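You operate a simulated robot arm through the tools that you are given. There is no shell and no other tool. Be economical: measure what you need, move in short steps, check, and stop when the job is done.

You are at the controls of a simulated robot arm. One attempt, no reset.

## Task
Latch the white yarn and blue spool in the case, parted by the blue divider.
Fine: the divider moves to the blue groove, the yellow one stays out; the yarn goes in the end beside it, the spool in the other end; the other yarns stay; shut the lid, then slide the latch home.
Where things are to end (x, y in the base frame): blue spool within 50 mm of [600, -330].

It is judged by the outcome, as a careful person would: the job done as asked, and still so three seconds after it is handed in. It fails if anything else is knocked over, pushed out of place, dropped, spilled or broken. A push-on lid holds only when it is set on centred and level and pressed home; a screw cap is set on level and turned clockwise until tight.

## Robot
A 7-joint arm with a two-finger parallel gripper, fixed in place. Base frame: the origin is at the foot of the arm, x ahead of it, y to its left, z up; the work surface is at about z = 934. Units: mm, rad, N and s.
With the tool pointing down near the work surface it reaches from about 480 to 920 mm from the base axis. Its first joint turns from -2.007 to 2.007 rad. Payload 3.91 kg.
The TCP is the grasp point between the finger pads, 30 mm short of the fingertips. In the tool frame z runs along the fingers and y along their closing line. Largest opening 110 mm; finger width 20, thickness 10; the body of the gripper, 48 by 112 mm, starts 55 mm behind the TCP.
Orientation is that of the tool frame in the base frame, as a unit quaternion [w, x, y, z]. With the fingers straight down and closing along the base's y, the tool's x points along the base's -x, its y along +y and its z along -z.

## Interface
- The arm moves only by the tool step_arm. Its argument "rows" is a list that holds one entry, the list of rows, each a list of 7 numbers: the shift along the base's x, y, z in mm, then the turn, a rotation vector about the base's x, y, z in rad, then the opening, from 0 (shut) to 1 (fully open). In form: [[[x, y, z, ax, ay, az, grip], ...]]. A call has 1 to 8 rows; each row shifts and turns the commanded pose from where the row before left it. Rows are played at 5 a second. More than 50 mm and 0.15 rad between two rows, or a gripper value outside its range, and nothing of the call is played. Where a pose cannot be reached the arm comes as near as it can. A force on the tool above 40 N (or 10 N above the force at the start of the call, whichever is more), or a blocked arm, ends the call early, and 0.2 s more pass. The fingers move at their own pace (about 153 mm/s each) and stop on an object; they squeeze with about 25 N. The grip force told is the motor's: it shows also when the fingers shut on nothing. Time passes only in rows, and 0.2 s behind the last, so rows that do not move let the fingers close. The reply holds the time, the measured pose of the TCP, the force on the tool along the base axes, the opening and the grip force, in the units named above and with some noise, with the torque about the TCP (base axes, N m) and any sound that the robot's microphone picked up, and new pictures: "views" is both (left out), scene, wrist or none.
- Cameras (640 x 400 px; columns grow to the right, rows downward): "scene" is fixed at [220.2, 500.1, 1595.6]; the picture's right is [-0.80, -0.60, 0.00], its down [-0.56, 0.75, -0.34] and it looks along [0.21, -0.28, -0.94] (base axes); focal length 214 px, centre (320, 200). "wrist" rides on the gripper at [72, 17, -103] in the tool frame; the picture's right is [-0.23, 0.97, 0.00], its down [-0.76, -0.18, -0.62] and it looks along [-0.61, -0.14, 0.78] (tool axes); focal length 222 px, centre (320, 200). There is no depth. A picture from a camera that has moved, and an enlarged one, comes with that camera's place and axes in the base frame and with its lens.
- raise_lower(by): slides the trunk up (or, below 0, down) by that many mm; the arm rides with it, the base frame stays. It gives what a move gives, with no picture.
- inspect(camera, box): a new picture of the part [left, top, right, bottom] of that camera's present view, enlarged. It takes no simulated time.
- hand_in(): hands the job in; it is judged then, once.

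Work in short steps. Places have to be worked out from the pictures, the camera data and where the tool is seen: move nearer, look again, correct. Check each grasp and each placing, and mend what went wrong. You have 120 turns and 200 pictures in all, those below and enlarged ones among them. Open the gripper and draw the arm clear of the work before you hand the job in, unless the task says otherwise; then end with one line.

The tools are called after ">>>" as name(argument=value, ...) on one line, values as JSON. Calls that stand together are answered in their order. step_arm: Moves the arm, as the interface text tells. Its arguments: {"type":"object","properties":{"rows":{"type":"array","items":{"type":"array","items":{"type":"array","items":{"type":"number"}}}},"views":{"type":"string","enum":["both","scene","wrist","none"]}},"required":["rows"]} The other tools are called the same way: raise_lower (by) slides the trunk up or down; inspect (camera, box) takes an enlarged picture of a part of a camera's view; hand_in () hands the job in.

At the start:

```text
t: 0.0
position: [524.2, -412.6, 1389.0]
tool_rot: [0.001, 0.0, 1.0, 0.0]
contact_force: [-0.7, 0.5, 0.4]
torque: [-0.01, 0.0, -0.02]
opening: 109.9
finger_force: 0.1
trunk travel left (down, up): [-850.0, 140.0]
```

scene: 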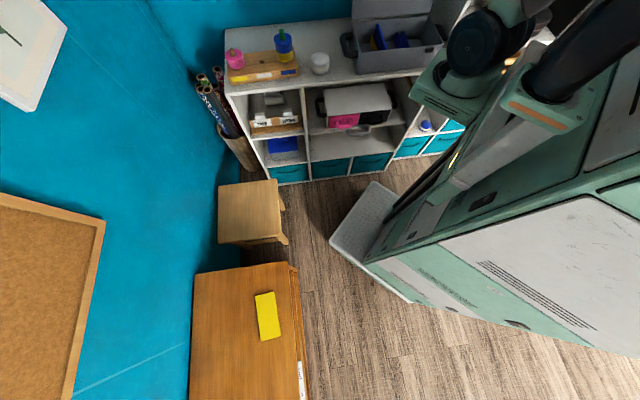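
wrist: 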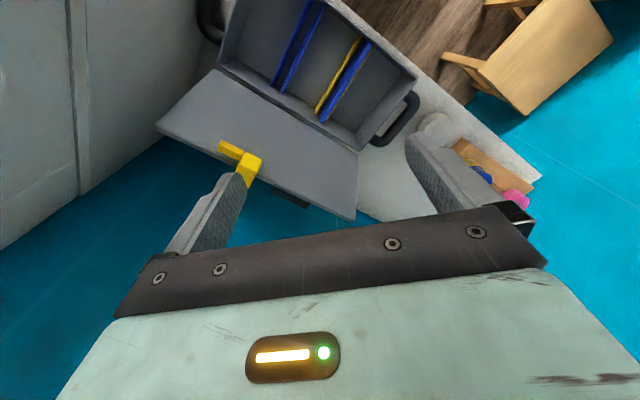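

The case stands open on the shelf's right; yarn and spools are on the left. I enlarge both views to see the details.

>>> inspect(camera="scene", box=[210, 0, 370, 100])

>>> inspect(camera="scene", box=[320, 0, 480, 100])

>>> inspect(camera="wrist", box=[140, 0, 560, 240])

```text
4.00 times, centred on (290, 50) of scene
camera zoom: at [220.2, 500.1, 1595.6], right [-0.8, -0.6, 0.0], down [-0.56, 0.75, -0.34], along [0.21, -0.28, -0.94], focal length 858 px, centre (440, 800)
```

zoom: 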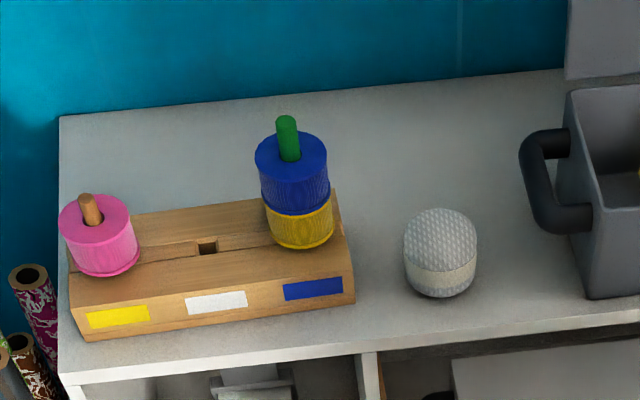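

```text
4.00 times, centred on (400, 50) of scene
camera zoom: at [220.2, 500.1, 1595.6], right [-0.8, -0.6, 0.0], down [-0.56, 0.75, -0.34], along [0.21, -0.28, -0.94], focal length 858 px, centre (0, 800)
```

zoom: 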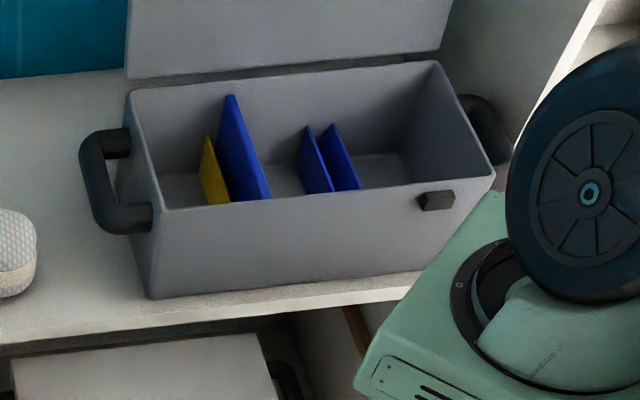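

```text
1.52 times, centred on (350, 120) of wrist
camera zoom: at [452.1, -395.5, 1493.0], right [0.23, 0.97, 0.0], down [0.76, -0.18, 0.62], along [0.61, -0.14, -0.78], focal length 338 px, centre (274, 322)
```

zoom: 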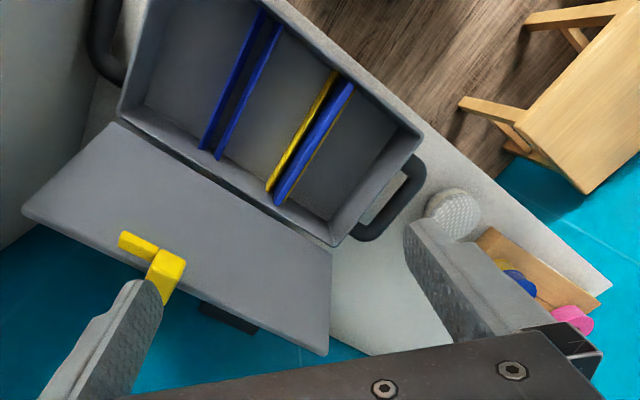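

The case's grooves look like coloured rib pairs: the blue plate stands in the yellow groove, and the blue groove is nearer the right end. The shelf runs diagonally, about -46°. I raise the trunk for clearance and then turn the tool square to the shelf.

>>> raise_lower(by=100)

>>> step_arm(rows=[[[0, 0, 0, 0, 0, -0.134, 1], [0, 0, 0, 0, 0, -0.134, 1], [0, 0, 0, 0, 0, -0.134, 1], [0, 0, 0, 0, 0, -0.134, 1], [0, 0, 0, 0, 0, -0.134, 1], [0, 0, 0, 0, 0, -0.134, 1]]], views="both")

```text
t: 1.3
position: [525.0, -412.1, 1489.8]
tool_rot: [0.0, 0.0, 1.0, 0.0]
contact_force: [0.3, 0.3, 1.0]
torque: [0.03, -0.02, 0.01]
opening: 109.9
finger_force: 0.0
trunk travel left (down, up): [-950.0, 40.0]
```

```text
t: 2.7
position: [524.8, -412.4, 1488.0]
tool_rot: [0.0, 0.392, 0.92, 0.0]
contact_force: [0.2, -0.2, 0.0]
torque: [-0.01, -0.01, -0.01]
opening: 109.9
finger_force: 0.0
trunk travel left (down, up): [-950.0, 40.0]
camera wrist: at [486.6, -348.4, 1592.9], right [0.86, 0.51, 0.0], down [0.4, -0.67, 0.62], along [0.32, -0.54, -0.78], focal length 222 px, centre (320, 200)
```

scene: 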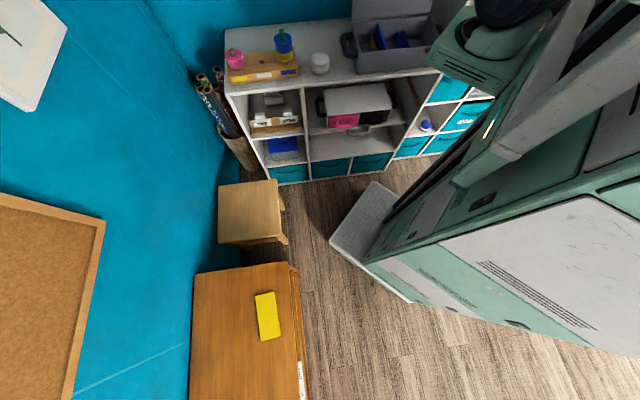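
wrist: 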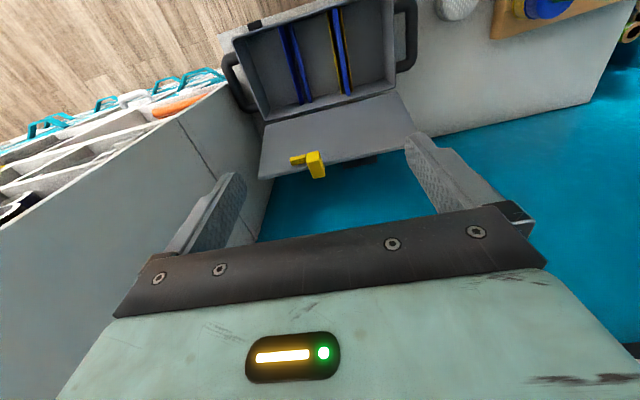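

I back off toward the robot to see the case from above.

>>> step_arm(rows=[[[-25, 26, 0, 0, 0, 0, 1], [-25, 26, 0, 0, 0, 0, 1], [-25, 26, 0, 0, 0, 0, 1], [-25, 26, 0, 0, 0, 0, 1]]], views="wrist")

>>> inspect(camera="wrist", box=[180, 0, 500, 200])

```text
t: 3.7
position: [424.1, -308.9, 1488.9]
tool_rot: [0.001, 0.392, 0.92, 0.0]
contact_force: [0.0, -0.9, 0.2]
torque: [0.0, 0.03, 0.02]
opening: 110.0
finger_force: 0.0
trunk travel left (down, up): [-950.0, 40.0]
camera wrist: at [386.3, -245.0, 1592.7], right [0.86, 0.51, 0.0], down [0.4, -0.67, 0.62], along [0.32, -0.54, -0.78], focal length 222 px, centre (320, 200)
```

wrist: 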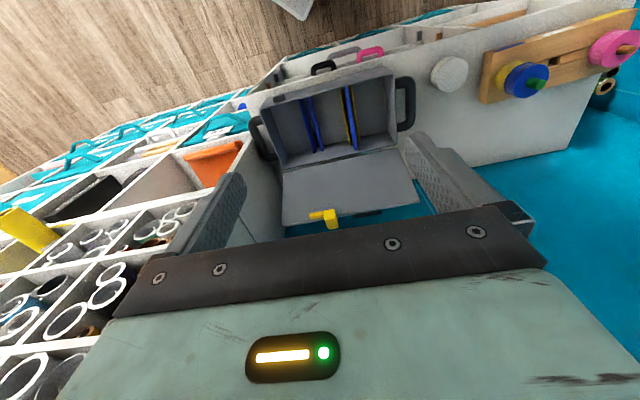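

```text
2.00 times, centred on (340, 100) of wrist
camera zoom: at [386.3, -245.0, 1592.7], right [0.86, 0.51, 0.0], down [0.4, -0.67, 0.62], along [0.32, -0.54, -0.78], focal length 444 px, centre (280, 400)
```

zoom: 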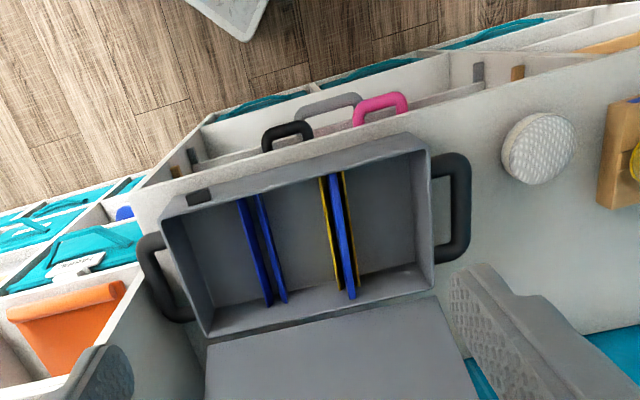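

From this view, taking the case rim at about z 1030, its corners are roughly FL(568,-233), FR(339,-450), RL(698,-364), RR(466,-589). The tool is square to it, and the blue divider's top centre is near (555,-371). I descend above the divider.

>>> step_arm(rows=[[[16.4, -7.75, -38, 0, 0, 0, 1], [16.4, -7.75, -38, 0, 0, 0, 1], [16.4, -7.75, -38, 0, 0, 0, 1], [16.4, -7.75, -38, 0, 0, 0, 1], [16.4, -7.75, -38, 0, 0, 0, 1], [16.4, -7.75, -38, 0, 0, 0, 1], [16.4, -7.75, -38, 0, 0, 0, 1], [16.4, -7.75, -38, 0, 0, 0, 1]]], views="both")

>>> inspect(camera="wrist", box=[160, 0, 480, 200])

>>> inspect(camera="scene", box=[330, 0, 490, 100])

```text
t: 5.5
position: [554.5, -370.9, 1185.2]
tool_rot: [0.0, 0.391, 0.92, -0.001]
contact_force: [-0.4, -0.8, -0.9]
torque: [0.01, 0.0, 0.0]
opening: 109.8
finger_force: 0.0
trunk travel left (down, up): [-950.0, 40.0]
camera wrist: at [516.5, -306.8, 1289.6], right [0.86, 0.51, 0.0], down [0.4, -0.67, 0.62], along [0.32, -0.54, -0.78], focal length 222 px, centre (320, 200)
```

scene: 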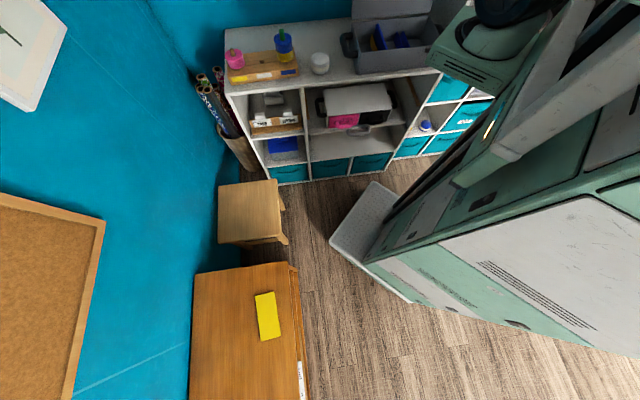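
wrist: 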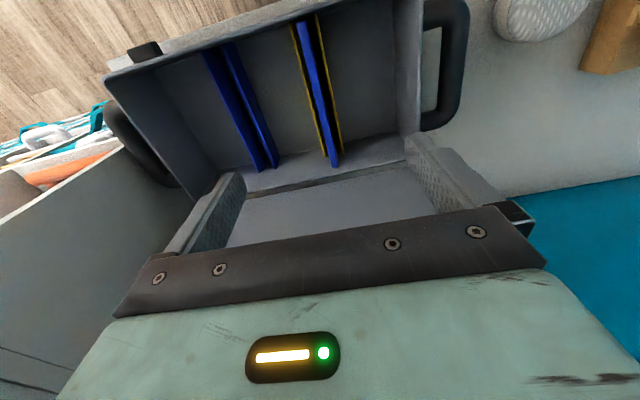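

```text
2.00 times, centred on (320, 100) of wrist
camera zoom: at [516.5, -306.8, 1289.6], right [0.86, 0.51, 0.0], down [0.4, -0.67, 0.62], along [0.32, -0.54, -0.78], focal length 444 px, centre (320, 400)
```

zoom: 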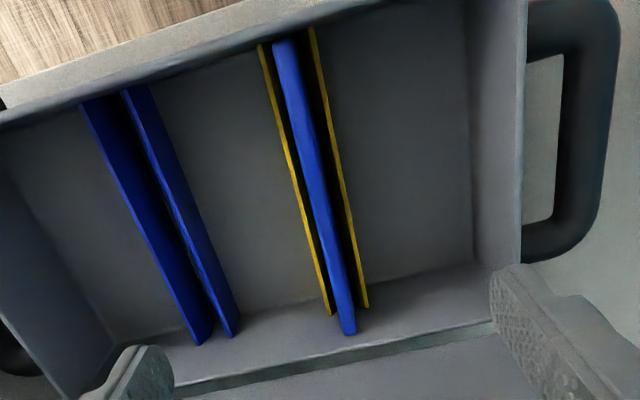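

```text
4.00 times, centred on (410, 50) of scene
camera zoom: at [220.2, 500.1, 1595.6], right [-0.8, -0.6, 0.0], down [-0.56, 0.75, -0.34], along [0.21, -0.28, -0.94], focal length 858 px, centre (-40, 800)
```

zoom: 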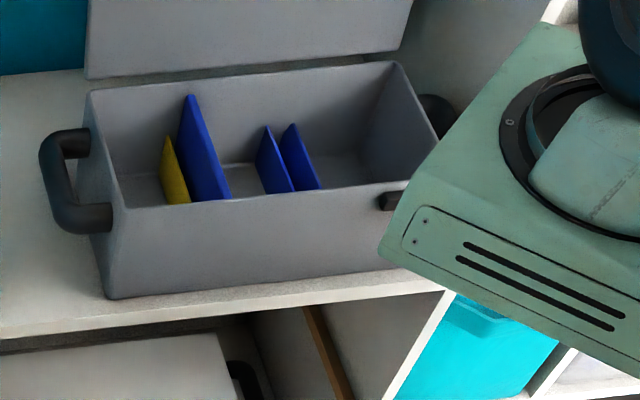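

Rib tops look to be near z 973 and the divider's top near z 1012, so the fingertips should stop at about 980. I descend and grip the divider.

>>> step_arm(rows=[[[1, -1, -40, 0, 0, 0, 0.6], [1, -1, -40, 0, 0, 0, 0.6], [1, -1, -40, 0, 0, 0, 0.6], [1, 0, -35, 0, 0, 0, 0.6], [0, 0, -18, 0, 0, 0, 0.6], [0, 0, 0, 0, 0, 0, 0.6]]], views="both")

>>> inspect(camera="wrist", box=[160, 0, 480, 200])

```text
t: 6.9
position: [560.2, -370.9, 1013.2]
tool_rot: [0.0, 0.391, 0.921, 0.0]
contact_force: [0.4, 0.5, -1.2]
torque: [0.0, 0.02, 0.01]
opening: 66.1
finger_force: 0.0
trunk travel left (down, up): [-950.0, 40.0]
camera wrist: at [521.9, -309.4, 1116.1], right [0.86, 0.51, 0.0], down [0.4, -0.67, 0.62], along [0.32, -0.54, -0.78], focal length 222 px, centre (320, 200)
```

scene: 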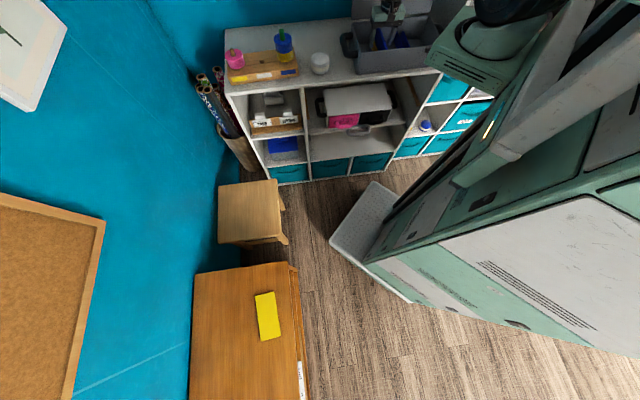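
wrist: 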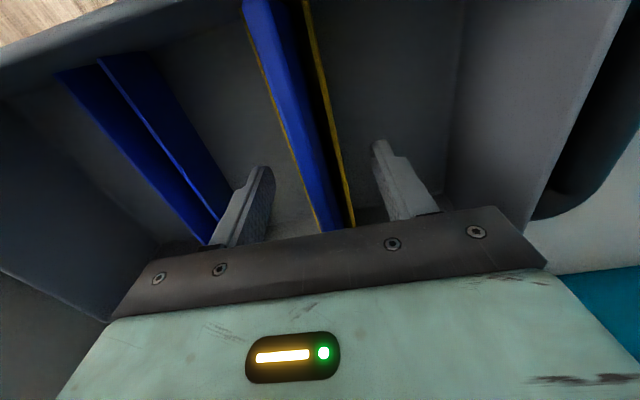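

```text
2.00 times, centred on (320, 100) of wrist
camera zoom: at [521.9, -309.4, 1116.1], right [0.86, 0.51, 0.0], down [0.4, -0.67, 0.62], along [0.32, -0.54, -0.78], focal length 444 px, centre (320, 400)
```

zoom: 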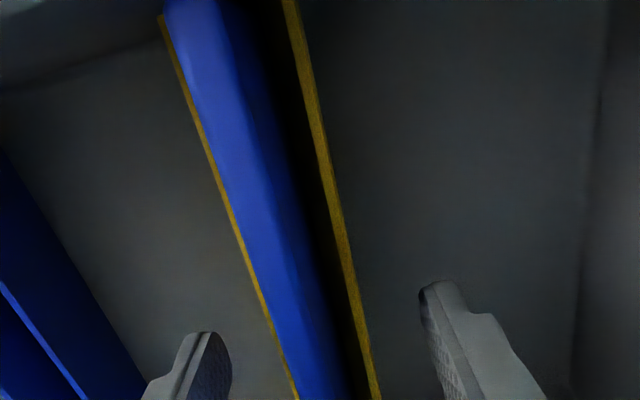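

The fingers straddle the divider with room on both sides. I close and read the opening.

>>> step_arm(rows=[[[0, 0, 0, 0, 0, 0, 0.3], [0, 0, 0, 0, 0, 0, 0.0], [0, 0, 0, 0, 0, 0, 0.0], [0, 0, 0, 0, 0, 0, 0.0]]], views="wrist")

```text
t: 7.9
position: [559.0, -372.3, 1012.9]
tool_rot: [0.0, 0.391, 0.921, 0.001]
contact_force: [-2.0, -2.3, -0.6]
torque: [-0.12, 0.14, 0.21]
opening: 9.3
finger_force: 25.2
trunk travel left (down, up): [-950.0, 40.0]
camera wrist: at [521.6, -309.6, 1116.4], right [0.86, 0.51, 0.0], down [0.4, -0.67, 0.62], along [0.32, -0.54, -0.78], focal length 222 px, centre (320, 200)
```

wrist: 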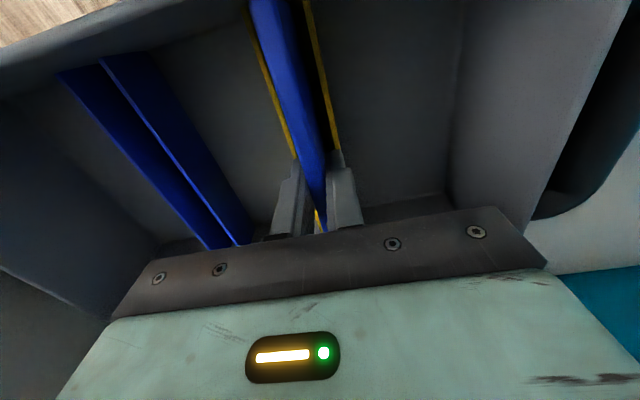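

The divider is gripped at 9 mm. I lift it clear.

>>> step_arm(rows=[[[0, 0, 15, 0, 0, 0, 0], [0, 0, 20, 0, 0, 0, 0], [0, 0, 20, 0, 0, 0, 0], [0, 0, 20, 0, 0, 0, 0], [0, 0, 0, 0, 0, 0, 0]]], views="both")

>>> inspect(camera="scene", box=[330, 0, 490, 100])

```text
t: 9.1
position: [559.5, -372.5, 1088.1]
tool_rot: [0.0, 0.39, 0.921, 0.0]
contact_force: [0.3, 0.4, -1.2]
torque: [-0.01, -0.01, 0.0]
opening: 9.3
finger_force: 24.9
trunk travel left (down, up): [-950.0, 40.0]
camera wrist: at [521.3, -309.6, 1191.3], right [0.86, 0.51, 0.0], down [0.4, -0.67, 0.62], along [0.32, -0.54, -0.78], focal length 222 px, centre (320, 200)
```

scene: 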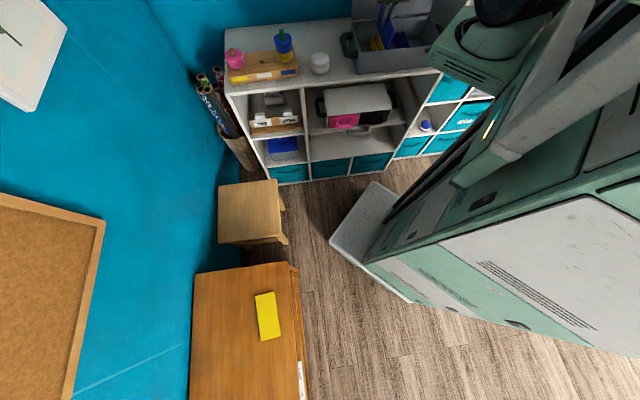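
wrist: 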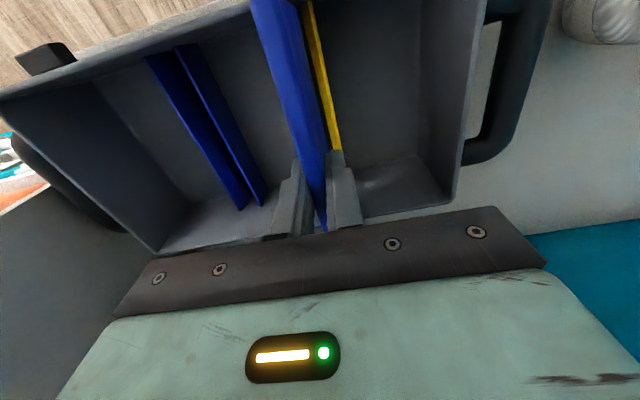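

```text
4.00 times, centred on (410, 50) of scene
camera zoom: at [220.2, 500.1, 1595.6], right [-0.8, -0.6, 0.0], down [-0.56, 0.75, -0.34], along [0.21, -0.28, -0.94], focal length 858 px, centre (-40, 800)
```

zoom: 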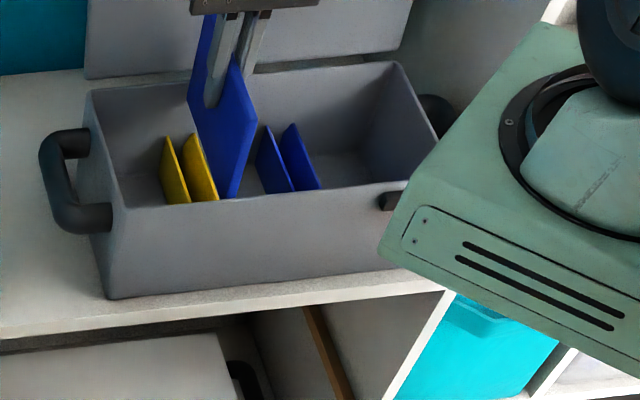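

Divider is up; both yellow and blue rib pairs are clear. I shift it about 111 mm along the case toward the blue groove.

>>> step_arm(rows=[[[-20, -19.2, 0, 0, 0, 0, 0], [-20, -19.2, 0, 0, 0, 0, 0], [-20, -19.2, 0, 0, 0, 0, 0], [-20, -19.3, 0, 0, 0, 0, 0], [0, 0, 0, 0, 0, 0, 0]]], views="wrist")

>>> inspect(camera="scene", box=[330, 0, 490, 100])

>>> inspect(camera="wrist", box=[200, 0, 520, 200])

```text
t: 10.3
position: [479.2, -449.5, 1086.5]
tool_rot: [0.001, 0.391, 0.921, 0.0]
contact_force: [1.8, -2.0, 0.1]
torque: [-0.09, -0.07, -0.05]
opening: 9.3
finger_force: 25.1
trunk travel left (down, up): [-950.0, 40.0]
camera wrist: at [441.5, -386.6, 1190.8], right [0.86, 0.51, 0.0], down [0.4, -0.67, 0.62], along [0.32, -0.54, -0.78], focal length 222 px, centre (320, 200)
```

wrist: 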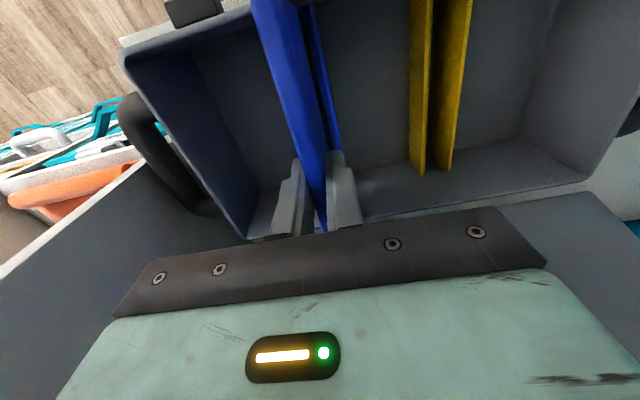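

```text
4.00 times, centred on (410, 50) of scene
camera zoom: at [220.2, 500.1, 1595.6], right [-0.8, -0.6, 0.0], down [-0.56, 0.75, -0.34], along [0.21, -0.28, -0.94], focal length 858 px, centre (-40, 800)
```

zoom: 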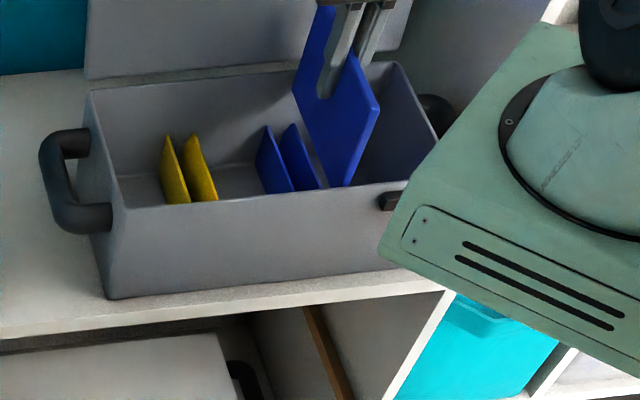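

```text
2.00 times, centred on (360, 100) of wrist
camera zoom: at [441.5, -386.6, 1190.8], right [0.86, 0.51, 0.0], down [0.4, -0.67, 0.62], along [0.32, -0.54, -0.78], focal length 444 px, centre (240, 400)
```

zoom: 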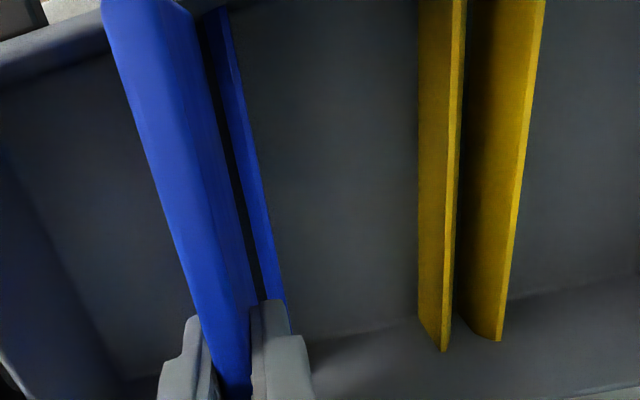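

The divider lines up with the blue pair as it did with the yellow, perhaps 2 mm short. I nudge it and lower slowly with force checks.

>>> step_arm(rows=[[[-1.4, -1.4, 0, 0, 0, 0, 0], [0, 0, -15, 0, 0, 0, 0], [0, 0, -15, 0, 0, 0, 0], [0, 0, 0, 0, 0, 0, 0]]], views="wrist")

>>> inspect(camera="scene", box=[330, 0, 490, 100])

```text
t: 11.3
position: [477.7, -450.8, 1057.6]
tool_rot: [0.0, 0.391, 0.921, 0.0]
contact_force: [1.4, -1.5, -1.1]
torque: [-0.12, -0.13, 0.04]
opening: 9.3
finger_force: 25.8
trunk travel left (down, up): [-950.0, 40.0]
camera wrist: at [440.0, -388.1, 1160.6], right [0.86, 0.51, 0.0], down [0.4, -0.67, 0.62], along [0.32, -0.54, -0.78], focal length 222 px, centre (320, 200)
```

wrist: 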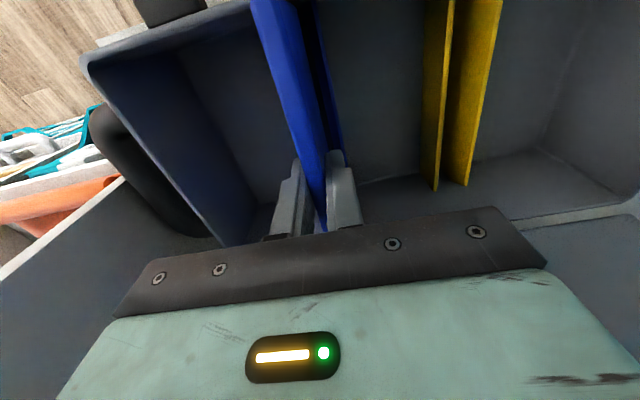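

```text
4.00 times, centred on (410, 50) of scene
camera zoom: at [220.2, 500.1, 1595.6], right [-0.8, -0.6, 0.0], down [-0.56, 0.75, -0.34], along [0.21, -0.28, -0.94], focal length 858 px, centre (-40, 800)
```

zoom: 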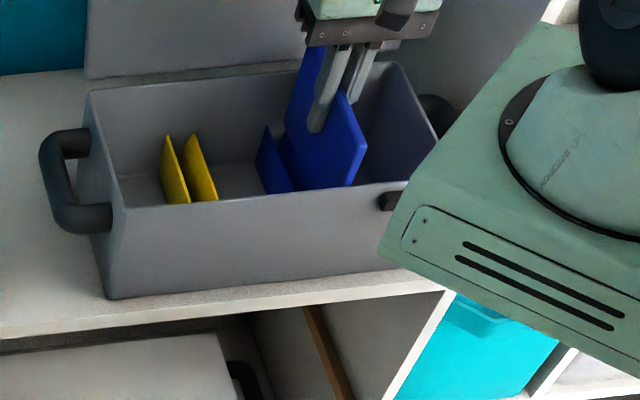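

There is a light push from the front wall, so I nudge 2 mm to the rear and continue down gently.

>>> step_arm(rows=[[[1.4, -1.4, 0, 0, 0, 0, 0], [0, 0, -8, 0, 0, 0, 0], [0, 0, -8, 0, 0, 0, 0], [0, 0, -6, 0, 0, 0, 0], [0, 0, 0, 0, 0, 0, 0]]], views="wrist")

>>> inspect(camera="scene", box=[330, 0, 490, 100])

```text
t: 12.5
position: [480.5, -451.8, 1034.1]
tool_rot: [-0.001, 0.39, 0.921, 0.0]
contact_force: [2.6, 3.0, 1.1]
torque: [0.21, -0.26, 0.34]
opening: 9.4
finger_force: 24.5
trunk travel left (down, up): [-950.0, 40.0]
camera wrist: at [441.8, -389.4, 1138.5], right [0.86, 0.51, 0.0], down [0.4, -0.67, 0.62], along [0.32, -0.53, -0.78], focal length 222 px, centre (320, 200)
```

wrist: 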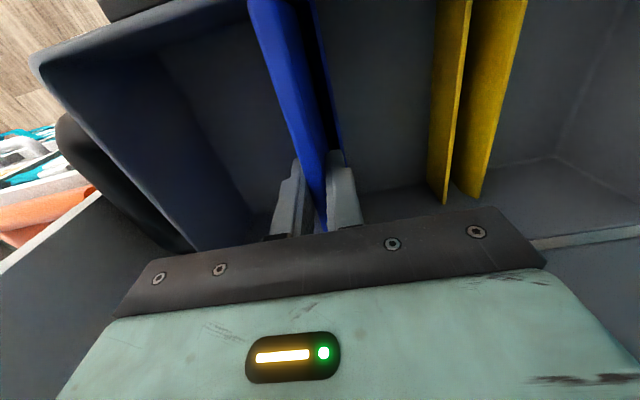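

```text
4.00 times, centred on (410, 50) of scene
camera zoom: at [220.2, 500.1, 1595.6], right [-0.8, -0.6, 0.0], down [-0.56, 0.75, -0.34], along [0.21, -0.28, -0.94], focal length 858 px, centre (-40, 800)
```

zoom: 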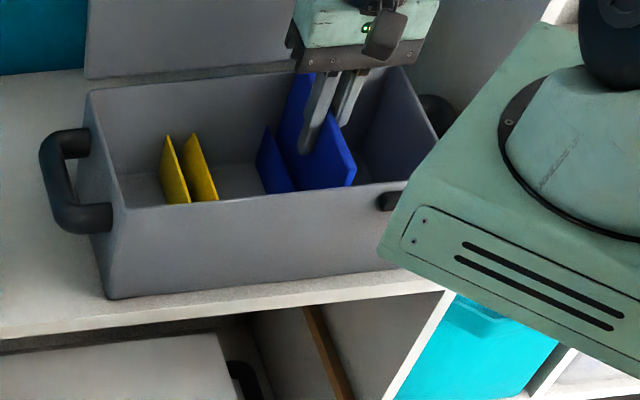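

The divider is entering the groove and lightly touching the right rib. I move 2 mm left and lower to its seated height.

>>> step_arm(rows=[[[1.4, 1.4, 0, 0, 0, 0, 0], [0, 0, -8, 0, 0, 0, 0], [0, 0, -8, 0, 0, 0, 0], [0, 0, -4, 0, 0, 0, 0], [0, 0, 0, 0, 0, 0, 0]]], views="wrist")

>>> inspect(camera="scene", box=[330, 0, 490, 100])

```text
t: 13.7
position: [481.0, -451.0, 1015.4]
tool_rot: [0.0, 0.391, 0.92, 0.0]
contact_force: [1.0, -0.3, 0.1]
torque: [0.0, -0.04, -0.02]
opening: 9.6
finger_force: 25.1
trunk travel left (down, up): [-950.0, 40.0]
camera wrist: at [442.8, -388.0, 1118.9], right [0.86, 0.51, 0.0], down [0.4, -0.67, 0.62], along [0.32, -0.54, -0.78], focal length 222 px, centre (320, 200)
```

wrist: 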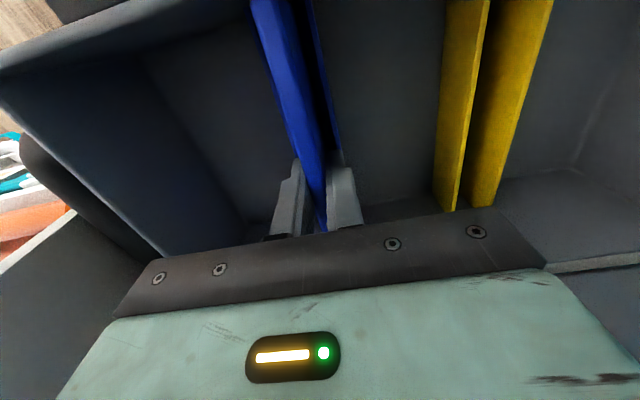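

```text
4.00 times, centred on (410, 50) of scene
camera zoom: at [220.2, 500.1, 1595.6], right [-0.8, -0.6, 0.0], down [-0.56, 0.75, -0.34], along [0.21, -0.28, -0.94], focal length 858 px, centre (-40, 800)
```

zoom: 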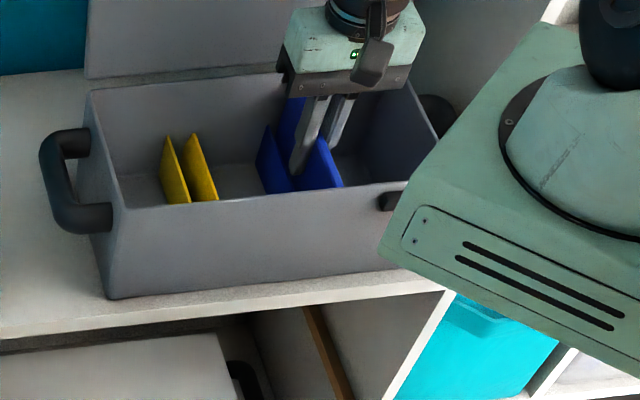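

Forces are near zero, so the divider is almost seated. I lower 3 mm more, release and rise.

>>> step_arm(rows=[[[0, 0, -3, 0, 0, 0, 0], [0, 0, 0, 0, 0, 0, 0], [0, 0, 0, 0, 0, 0, 0.2], [0, 0, 0, 0, 0, 0, 0.3], [0, 0, 30, 0, 0, 0, 0.3], [0, 0, 45, 0, 0, 0, 0.3], [0, 0, 45, 0, 0, 0, 0.5], [0, 0, 45, 0, 0, 0, 1]]], views="wrist")

>>> inspect(camera="scene", box=[330, 0, 490, 100])

>>> inspect(camera="wrist", box=[160, 0, 480, 200])

```text
t: 15.5
position: [479.9, -451.4, 1177.3]
tool_rot: [-0.001, 0.392, 0.92, 0.0]
contact_force: [0.9, 0.2, 0.8]
torque: [0.01, -0.01, 0.01]
opening: 109.9
finger_force: 0.0
trunk travel left (down, up): [-950.0, 40.0]
camera wrist: at [442.5, -388.6, 1281.3], right [0.86, 0.51, 0.0], down [0.4, -0.67, 0.62], along [0.32, -0.53, -0.78], focal length 222 px, centre (320, 200)
```

wrist: 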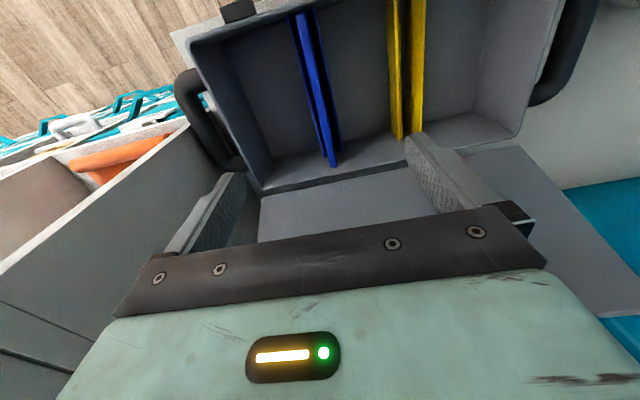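

```text
4.00 times, centred on (410, 50) of scene
camera zoom: at [220.2, 500.1, 1595.6], right [-0.8, -0.6, 0.0], down [-0.56, 0.75, -0.34], along [0.21, -0.28, -0.94], focal length 858 px, centre (-40, 800)
```

zoom: 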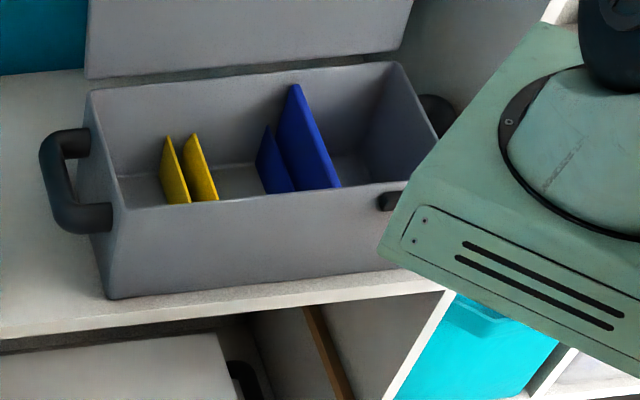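

```text
2.00 times, centred on (320, 100) of wrist
camera zoom: at [442.5, -388.6, 1281.3], right [0.86, 0.51, 0.0], down [0.4, -0.67, 0.62], along [0.32, -0.53, -0.78], focal length 444 px, centre (320, 400)
```

zoom: 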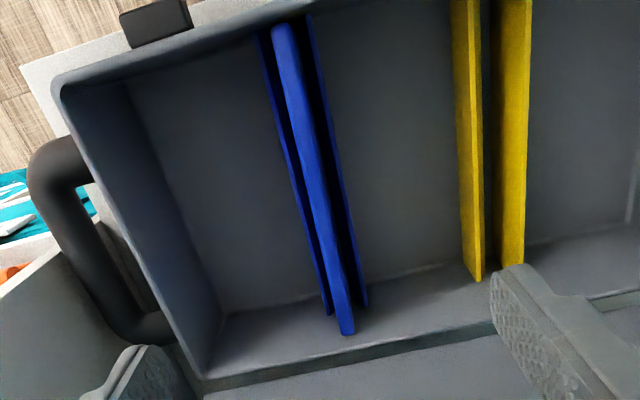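

The divider stands in the blue groove with a rib on each side. Next I move over toward the spool rack to look.

>>> step_arm(rows=[[[20, 22, 35, 0, 0, 0, 1], [32, 34, 10, 0, 0, 0, 1], [33, 34, 5, 0, 0, 0, 1], [33, 34, 5, 0, 0, 0, 1], [33, 34, 5, 0, 0, 0, 1], [33, 34, 5, 0, 0, 0, 1], [33, 34, 5, 0, 0, 0, 1], [33, 34, 5, 0, 0, 0, 1]]], views="wrist")

>>> inspect(camera="wrist", box=[160, 0, 640, 300])

```text
t: 17.3
position: [731.2, -191.1, 1251.9]
tool_rot: [0.0, 0.392, 0.92, 0.0]
contact_force: [0.0, 0.8, 0.5]
torque: [0.0, -0.01, -0.02]
opening: 110.1
finger_force: 0.1
trunk travel left (down, up): [-950.0, 40.0]
camera wrist: at [693.5, -128.3, 1356.2], right [0.86, 0.51, 0.0], down [0.4, -0.67, 0.62], along [0.32, -0.54, -0.78], focal length 222 px, centre (320, 200)
```

wrist: 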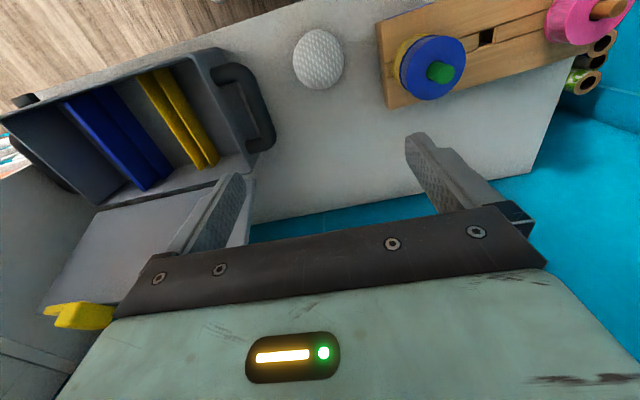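

```text
1.33 times, centred on (400, 150) of wrist
camera zoom: at [693.5, -128.3, 1356.2], right [0.86, 0.51, 0.0], down [0.4, -0.67, 0.62], along [0.32, -0.54, -0.78], focal length 296 px, centre (213, 267)
```

zoom: 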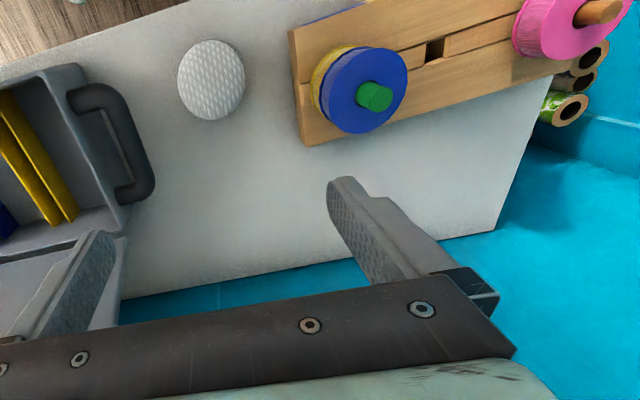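

Triangulated, the blue spool's top is near (840,-95, 1035) and the green peg reaches to about 1075. I move above it and look from nearer.

>>> step_arm(rows=[[[27, 24, -15, 0, 0, 0, 1], [27, 24, -25, 0, 0, 0, 1], [27, 24, -25, 0, 0, 0, 1], [27, 24, -25, 0, 0, 0, 1], [0, 0, 0, 0, 0, 0, 1]]], views="wrist")

>>> inspect(camera="scene", box=[210, 0, 370, 100])

>>> inspect(camera="wrist", box=[160, 0, 480, 200])

```text
t: 18.5
position: [838.9, -95.2, 1161.9]
tool_rot: [0.0, 0.391, 0.92, 0.0]
contact_force: [0.3, -0.4, -0.4]
torque: [-0.02, 0.0, 0.0]
opening: 110.0
finger_force: 0.1
trunk travel left (down, up): [-950.0, 40.0]
camera wrist: at [801.2, -32.1, 1265.5], right [0.86, 0.51, 0.0], down [0.4, -0.67, 0.62], along [0.32, -0.54, -0.78], focal length 222 px, centre (320, 200)
```

wrist: 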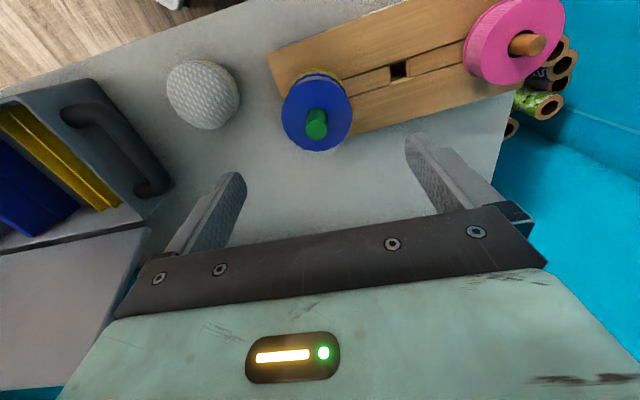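

```text
4.00 times, centred on (290, 50) of scene
camera zoom: at [220.2, 500.1, 1595.6], right [-0.8, -0.6, 0.0], down [-0.56, 0.75, -0.34], along [0.21, -0.28, -0.94], focal length 858 px, centre (440, 800)
```

zoom: 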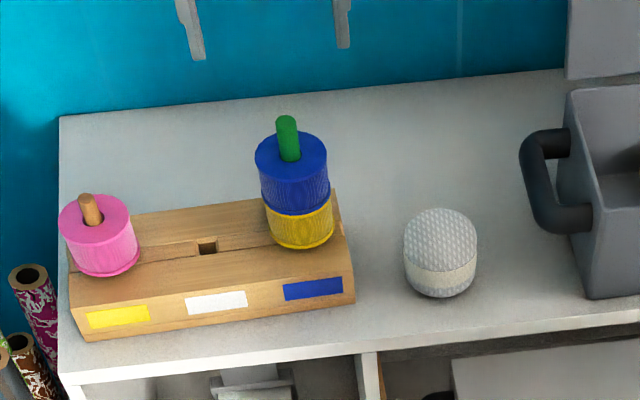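

```text
2.00 times, centred on (320, 100) of wrist
camera zoom: at [801.2, -32.1, 1265.5], right [0.86, 0.51, 0.0], down [0.4, -0.67, 0.62], along [0.32, -0.54, -0.78], focal length 444 px, centre (320, 400)
```

zoom: 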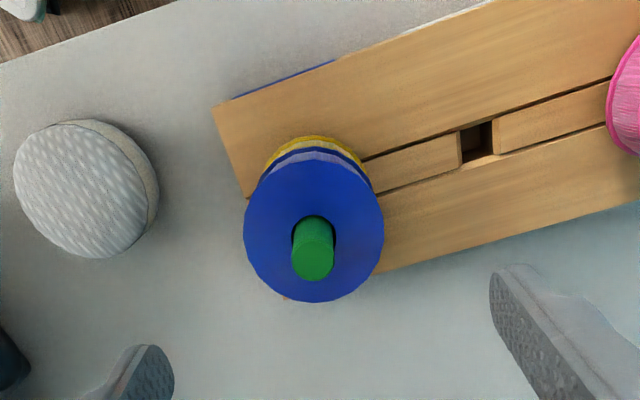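

The spool is centred at about (836,-98), 72 mm across, with the blue one occupying z 1005–1035 above the yellow. I descend with the fingertips at about 1010 so only the blue one is gripped.

>>> step_arm(rows=[[[-3, -3, -30, 0, 0, 0, 1], [0, 0, -35, 0, 0, 0, 1], [0, 0, -35, 0, 0, 0, 1], [0, 0, -20, 0, 0, 0, 1], [0, 0, 0, 0, 0, 0, 1]]], views="wrist")

>>> inspect(camera="scene", box=[230, 10, 330, 72])

```text
t: 19.7
position: [836.2, -98.3, 1042.5]
tool_rot: [0.0, 0.39, 0.921, 0.0]
contact_force: [-0.1, 1.1, 0.2]
torque: [-0.01, -0.01, 0.0]
opening: 110.2
finger_force: 0.1
trunk travel left (down, up): [-950.0, 40.0]
camera wrist: at [798.7, -35.3, 1146.5], right [0.86, 0.51, 0.0], down [0.4, -0.67, 0.62], along [0.32, -0.54, -0.78], focal length 222 px, centre (320, 200)
```

wrist: 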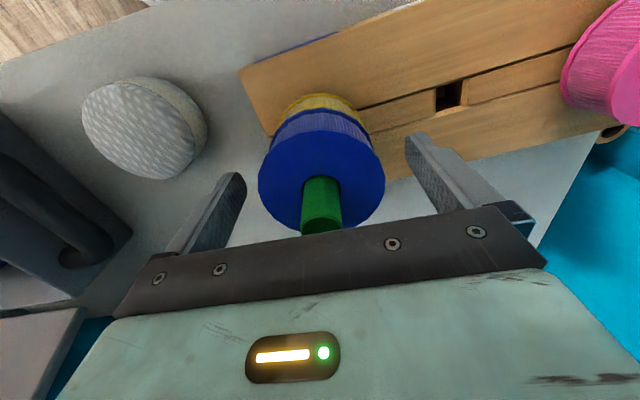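

```text
6.40 times, centred on (280, 41) of scene
camera zoom: at [220.2, 500.1, 1595.6], right [-0.8, -0.6, 0.0], down [-0.56, 0.75, -0.34], along [0.21, -0.28, -0.94], focal length 1373 px, centre (576, 1218)
```

zoom: 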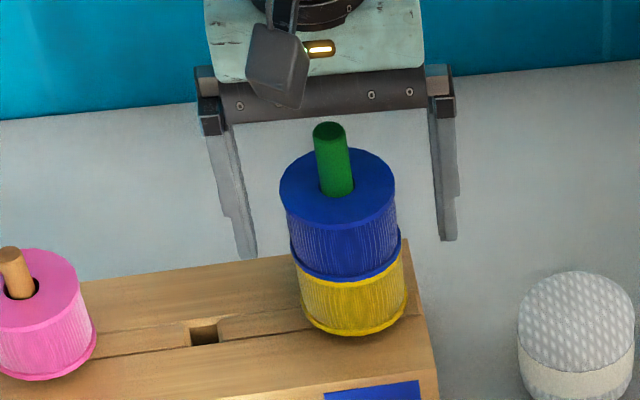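

The fingertips look close to the blue/yellow border, so I rise 5 mm before closing.

>>> step_arm(rows=[[[0, 0, 5, 0, 0, 0, 1], [0, 0, 0, 0, 0, 0, 0.5], [0, 0, 0, 0, 0, 0, 0.4], [0, 0, 0, 0, 0, 0, 0.4], [0, 0, 0, 0, 0, 0, 0.4]]], views="wrist")

>>> inspect(camera="scene", box=[230, 10, 330, 72])

```text
t: 20.9
position: [837.7, -98.5, 1047.4]
tool_rot: [0.001, 0.392, 0.92, 0.001]
contact_force: [1.1, 0.4, 1.2]
torque: [0.03, -0.05, -0.02]
opening: 66.7
finger_force: 25.3
trunk travel left (down, up): [-950.0, 40.0]
camera wrist: at [798.6, -35.3, 1151.7], right [0.86, 0.51, 0.0], down [0.4, -0.67, 0.62], along [0.32, -0.54, -0.78], focal length 222 px, centre (320, 200)
```

wrist: 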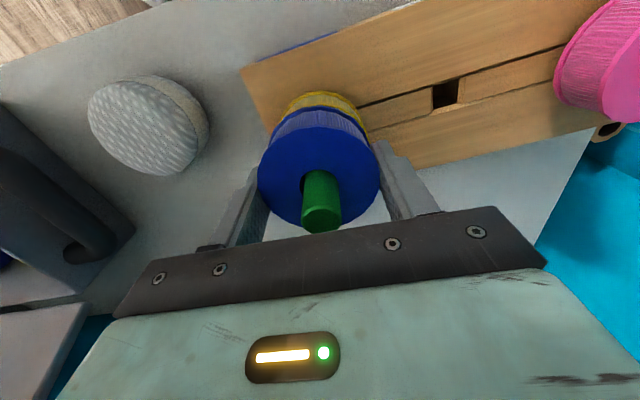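

```text
6.40 times, centred on (280, 41) of scene
camera zoom: at [220.2, 500.1, 1595.6], right [-0.8, -0.6, 0.0], down [-0.56, 0.75, -0.34], along [0.21, -0.28, -0.94], focal length 1373 px, centre (576, 1218)
```

zoom: 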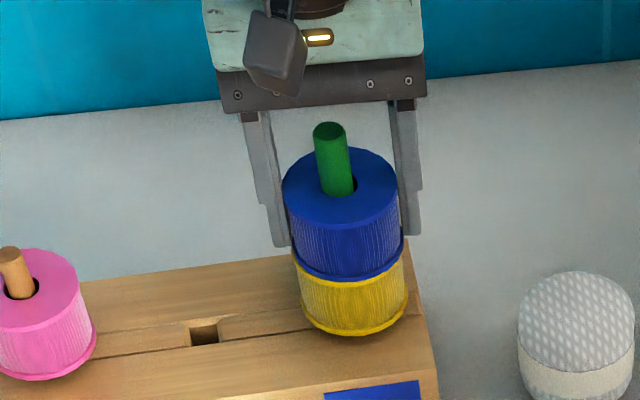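

It grips only the blue spool at 67 mm, with the fingers above the yellow one. I lift slowly.

>>> step_arm(rows=[[[0, 0, 6, 0, 0, 0, 0.4], [0, 0, 10, 0, 0, 0, 0.4], [0, 0, 10, 0, 0, 0, 0.4], [0, 0, 0, 0, 0, 0, 0.4]]], views="none")

>>> inspect(camera="scene", box=[230, 10, 330, 72])

```text
t: 21.9
position: [837.0, -98.5, 1072.4]
tool_rot: [0.0, 0.391, 0.921, 0.0]
contact_force: [-0.8, -0.1, -0.2]
torque: [-0.04, 0.01, -0.01]
opening: 66.5
finger_force: 24.9
trunk travel left (down, up): [-950.0, 40.0]
```

```text
6.40 times, centred on (280, 41) of scene
camera zoom: at [220.2, 500.1, 1595.6], right [-0.8, -0.6, 0.0], down [-0.56, 0.75, -0.34], along [0.21, -0.28, -0.94], focal length 1373 px, centre (576, 1218)
```

zoom: 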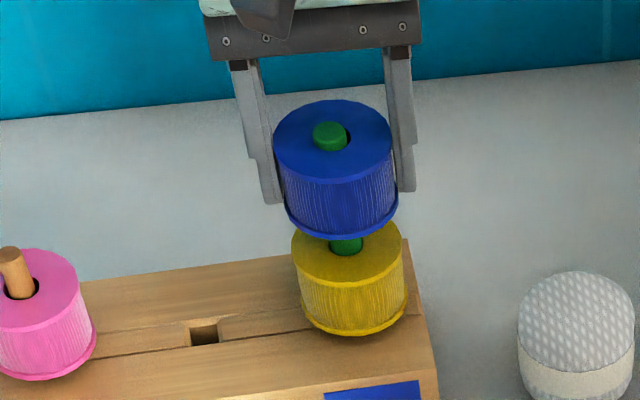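

The blue spool alone rises along the peg. I lift it clear of the peg.

>>> step_arm(rows=[[[0, 0, 25, 0, 0, 0, 0.4], [0, 0, 30, 0, 0, 0, 0.4], [0, 0, 35, 0, 0, 0, 0.4], [0, 0, 35, 0, 0, 0, 0.4]]], views="scene")

>>> inspect(camera="scene", box=[210, 0, 330, 75])

```text
t: 22.9
position: [837.5, -97.5, 1199.6]
tool_rot: [0.0, 0.391, 0.92, -0.001]
contact_force: [-0.8, -0.8, -1.3]
torque: [0.0, 0.01, -0.03]
opening: 66.6
finger_force: 24.8
trunk travel left (down, up): [-950.0, 40.0]
```

scene: 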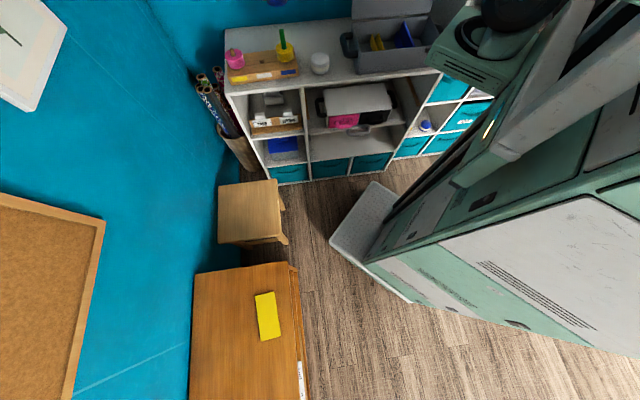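

```text
5.33 times, centred on (270, 38) of scene
camera zoom: at [220.2, 500.1, 1595.6], right [-0.8, -0.6, 0.0], down [-0.56, 0.75, -0.34], along [0.21, -0.28, -0.94], focal length 1144 px, centre (587, 1067)
```

zoom: 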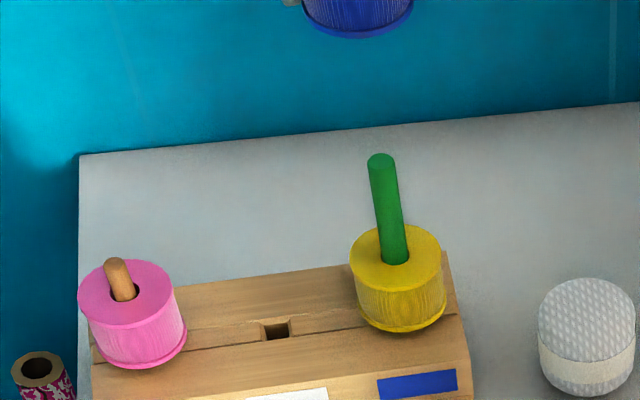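

The spool is held and the yellow stays put. The end compartment is only about 82 mm wide along the case, so I will turn the gripper 90° (closing across the case) while carrying the spool over to (600,-330).

>>> step_arm(rows=[[[-29.7, -29, 0, 0, 0, 0.14, 0.4], [-29.7, -29, 0, 0, 0, 0.14, 0.4], [-29.7, -29, 0, 0, 0, 0.14, 0.4], [-29.7, -29, 0, 0, 0, 0.14, 0.4], [-29.7, -29, 0, 0, 0, 0.14, 0.4], [-29.7, -29, 0, 0, 0, 0.14, 0.4], [-29.7, -29, 0, 0, 0, 0.14, 0.4], [-29.6, -29.5, 0, 0, 0, 0.14, 0.4]]], views="none")

>>> step_arm(rows=[[[0, 0, 0, 0, 0, 0.15, 0.4], [0, 0, 0, 0, 0, 0.15, 0.4], [0, 0, 0, 0, 0, 0.15, 0.4], [0, 0, 0, 0, 0, 0, 0.4]]], views="both")

>>> inspect(camera="scene", box=[330, 0, 490, 100])

```text
t: 24.7
position: [597.3, -329.7, 1197.8]
tool_rot: [0.0, -0.16, 0.987, 0.0]
contact_force: [0.2, 0.1, -0.1]
torque: [-0.06, 0.0, 0.03]
opening: 66.6
finger_force: 24.8
trunk travel left (down, up): [-950.0, 40.0]
```

```text
t: 25.7
position: [598.7, -330.0, 1196.8]
tool_rot: [0.0, -0.373, 0.928, 0.0]
contact_force: [0.1, -0.5, -0.8]
torque: [0.02, 0.01, 0.0]
opening: 66.7
finger_force: 25.2
trunk travel left (down, up): [-950.0, 40.0]
camera wrist: at [534.7, -369.8, 1301.5], right [-0.51, 0.86, 0.0], down [0.67, 0.4, 0.62], along [0.54, 0.32, -0.78], focal length 222 px, centre (320, 200)
```

scene: 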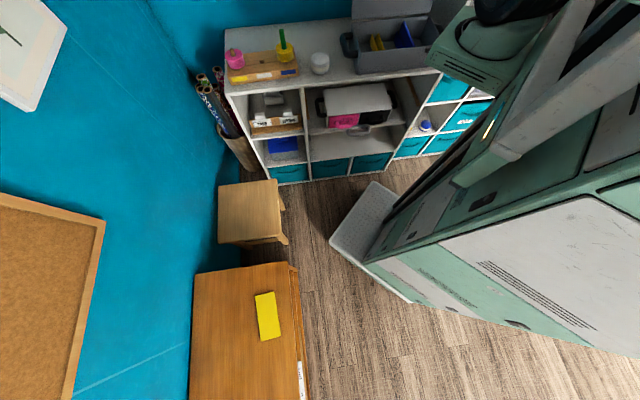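
wrist: 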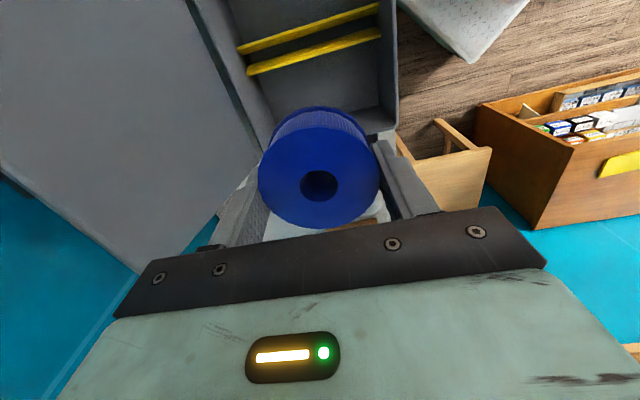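

```text
4.00 times, centred on (410, 50) of scene
camera zoom: at [220.2, 500.1, 1595.6], right [-0.8, -0.6, 0.0], down [-0.56, 0.75, -0.34], along [0.21, -0.28, -0.94], focal length 858 px, centre (-40, 800)
```

zoom: 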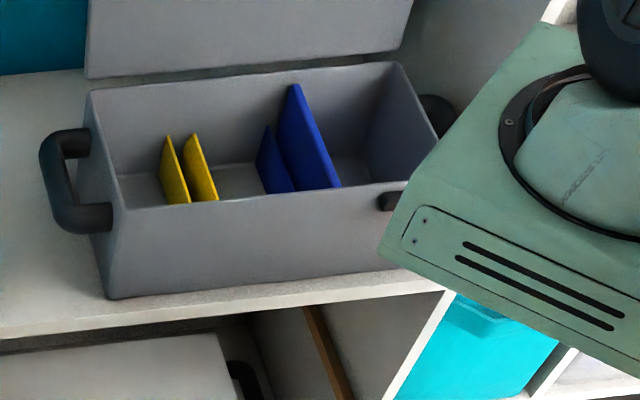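

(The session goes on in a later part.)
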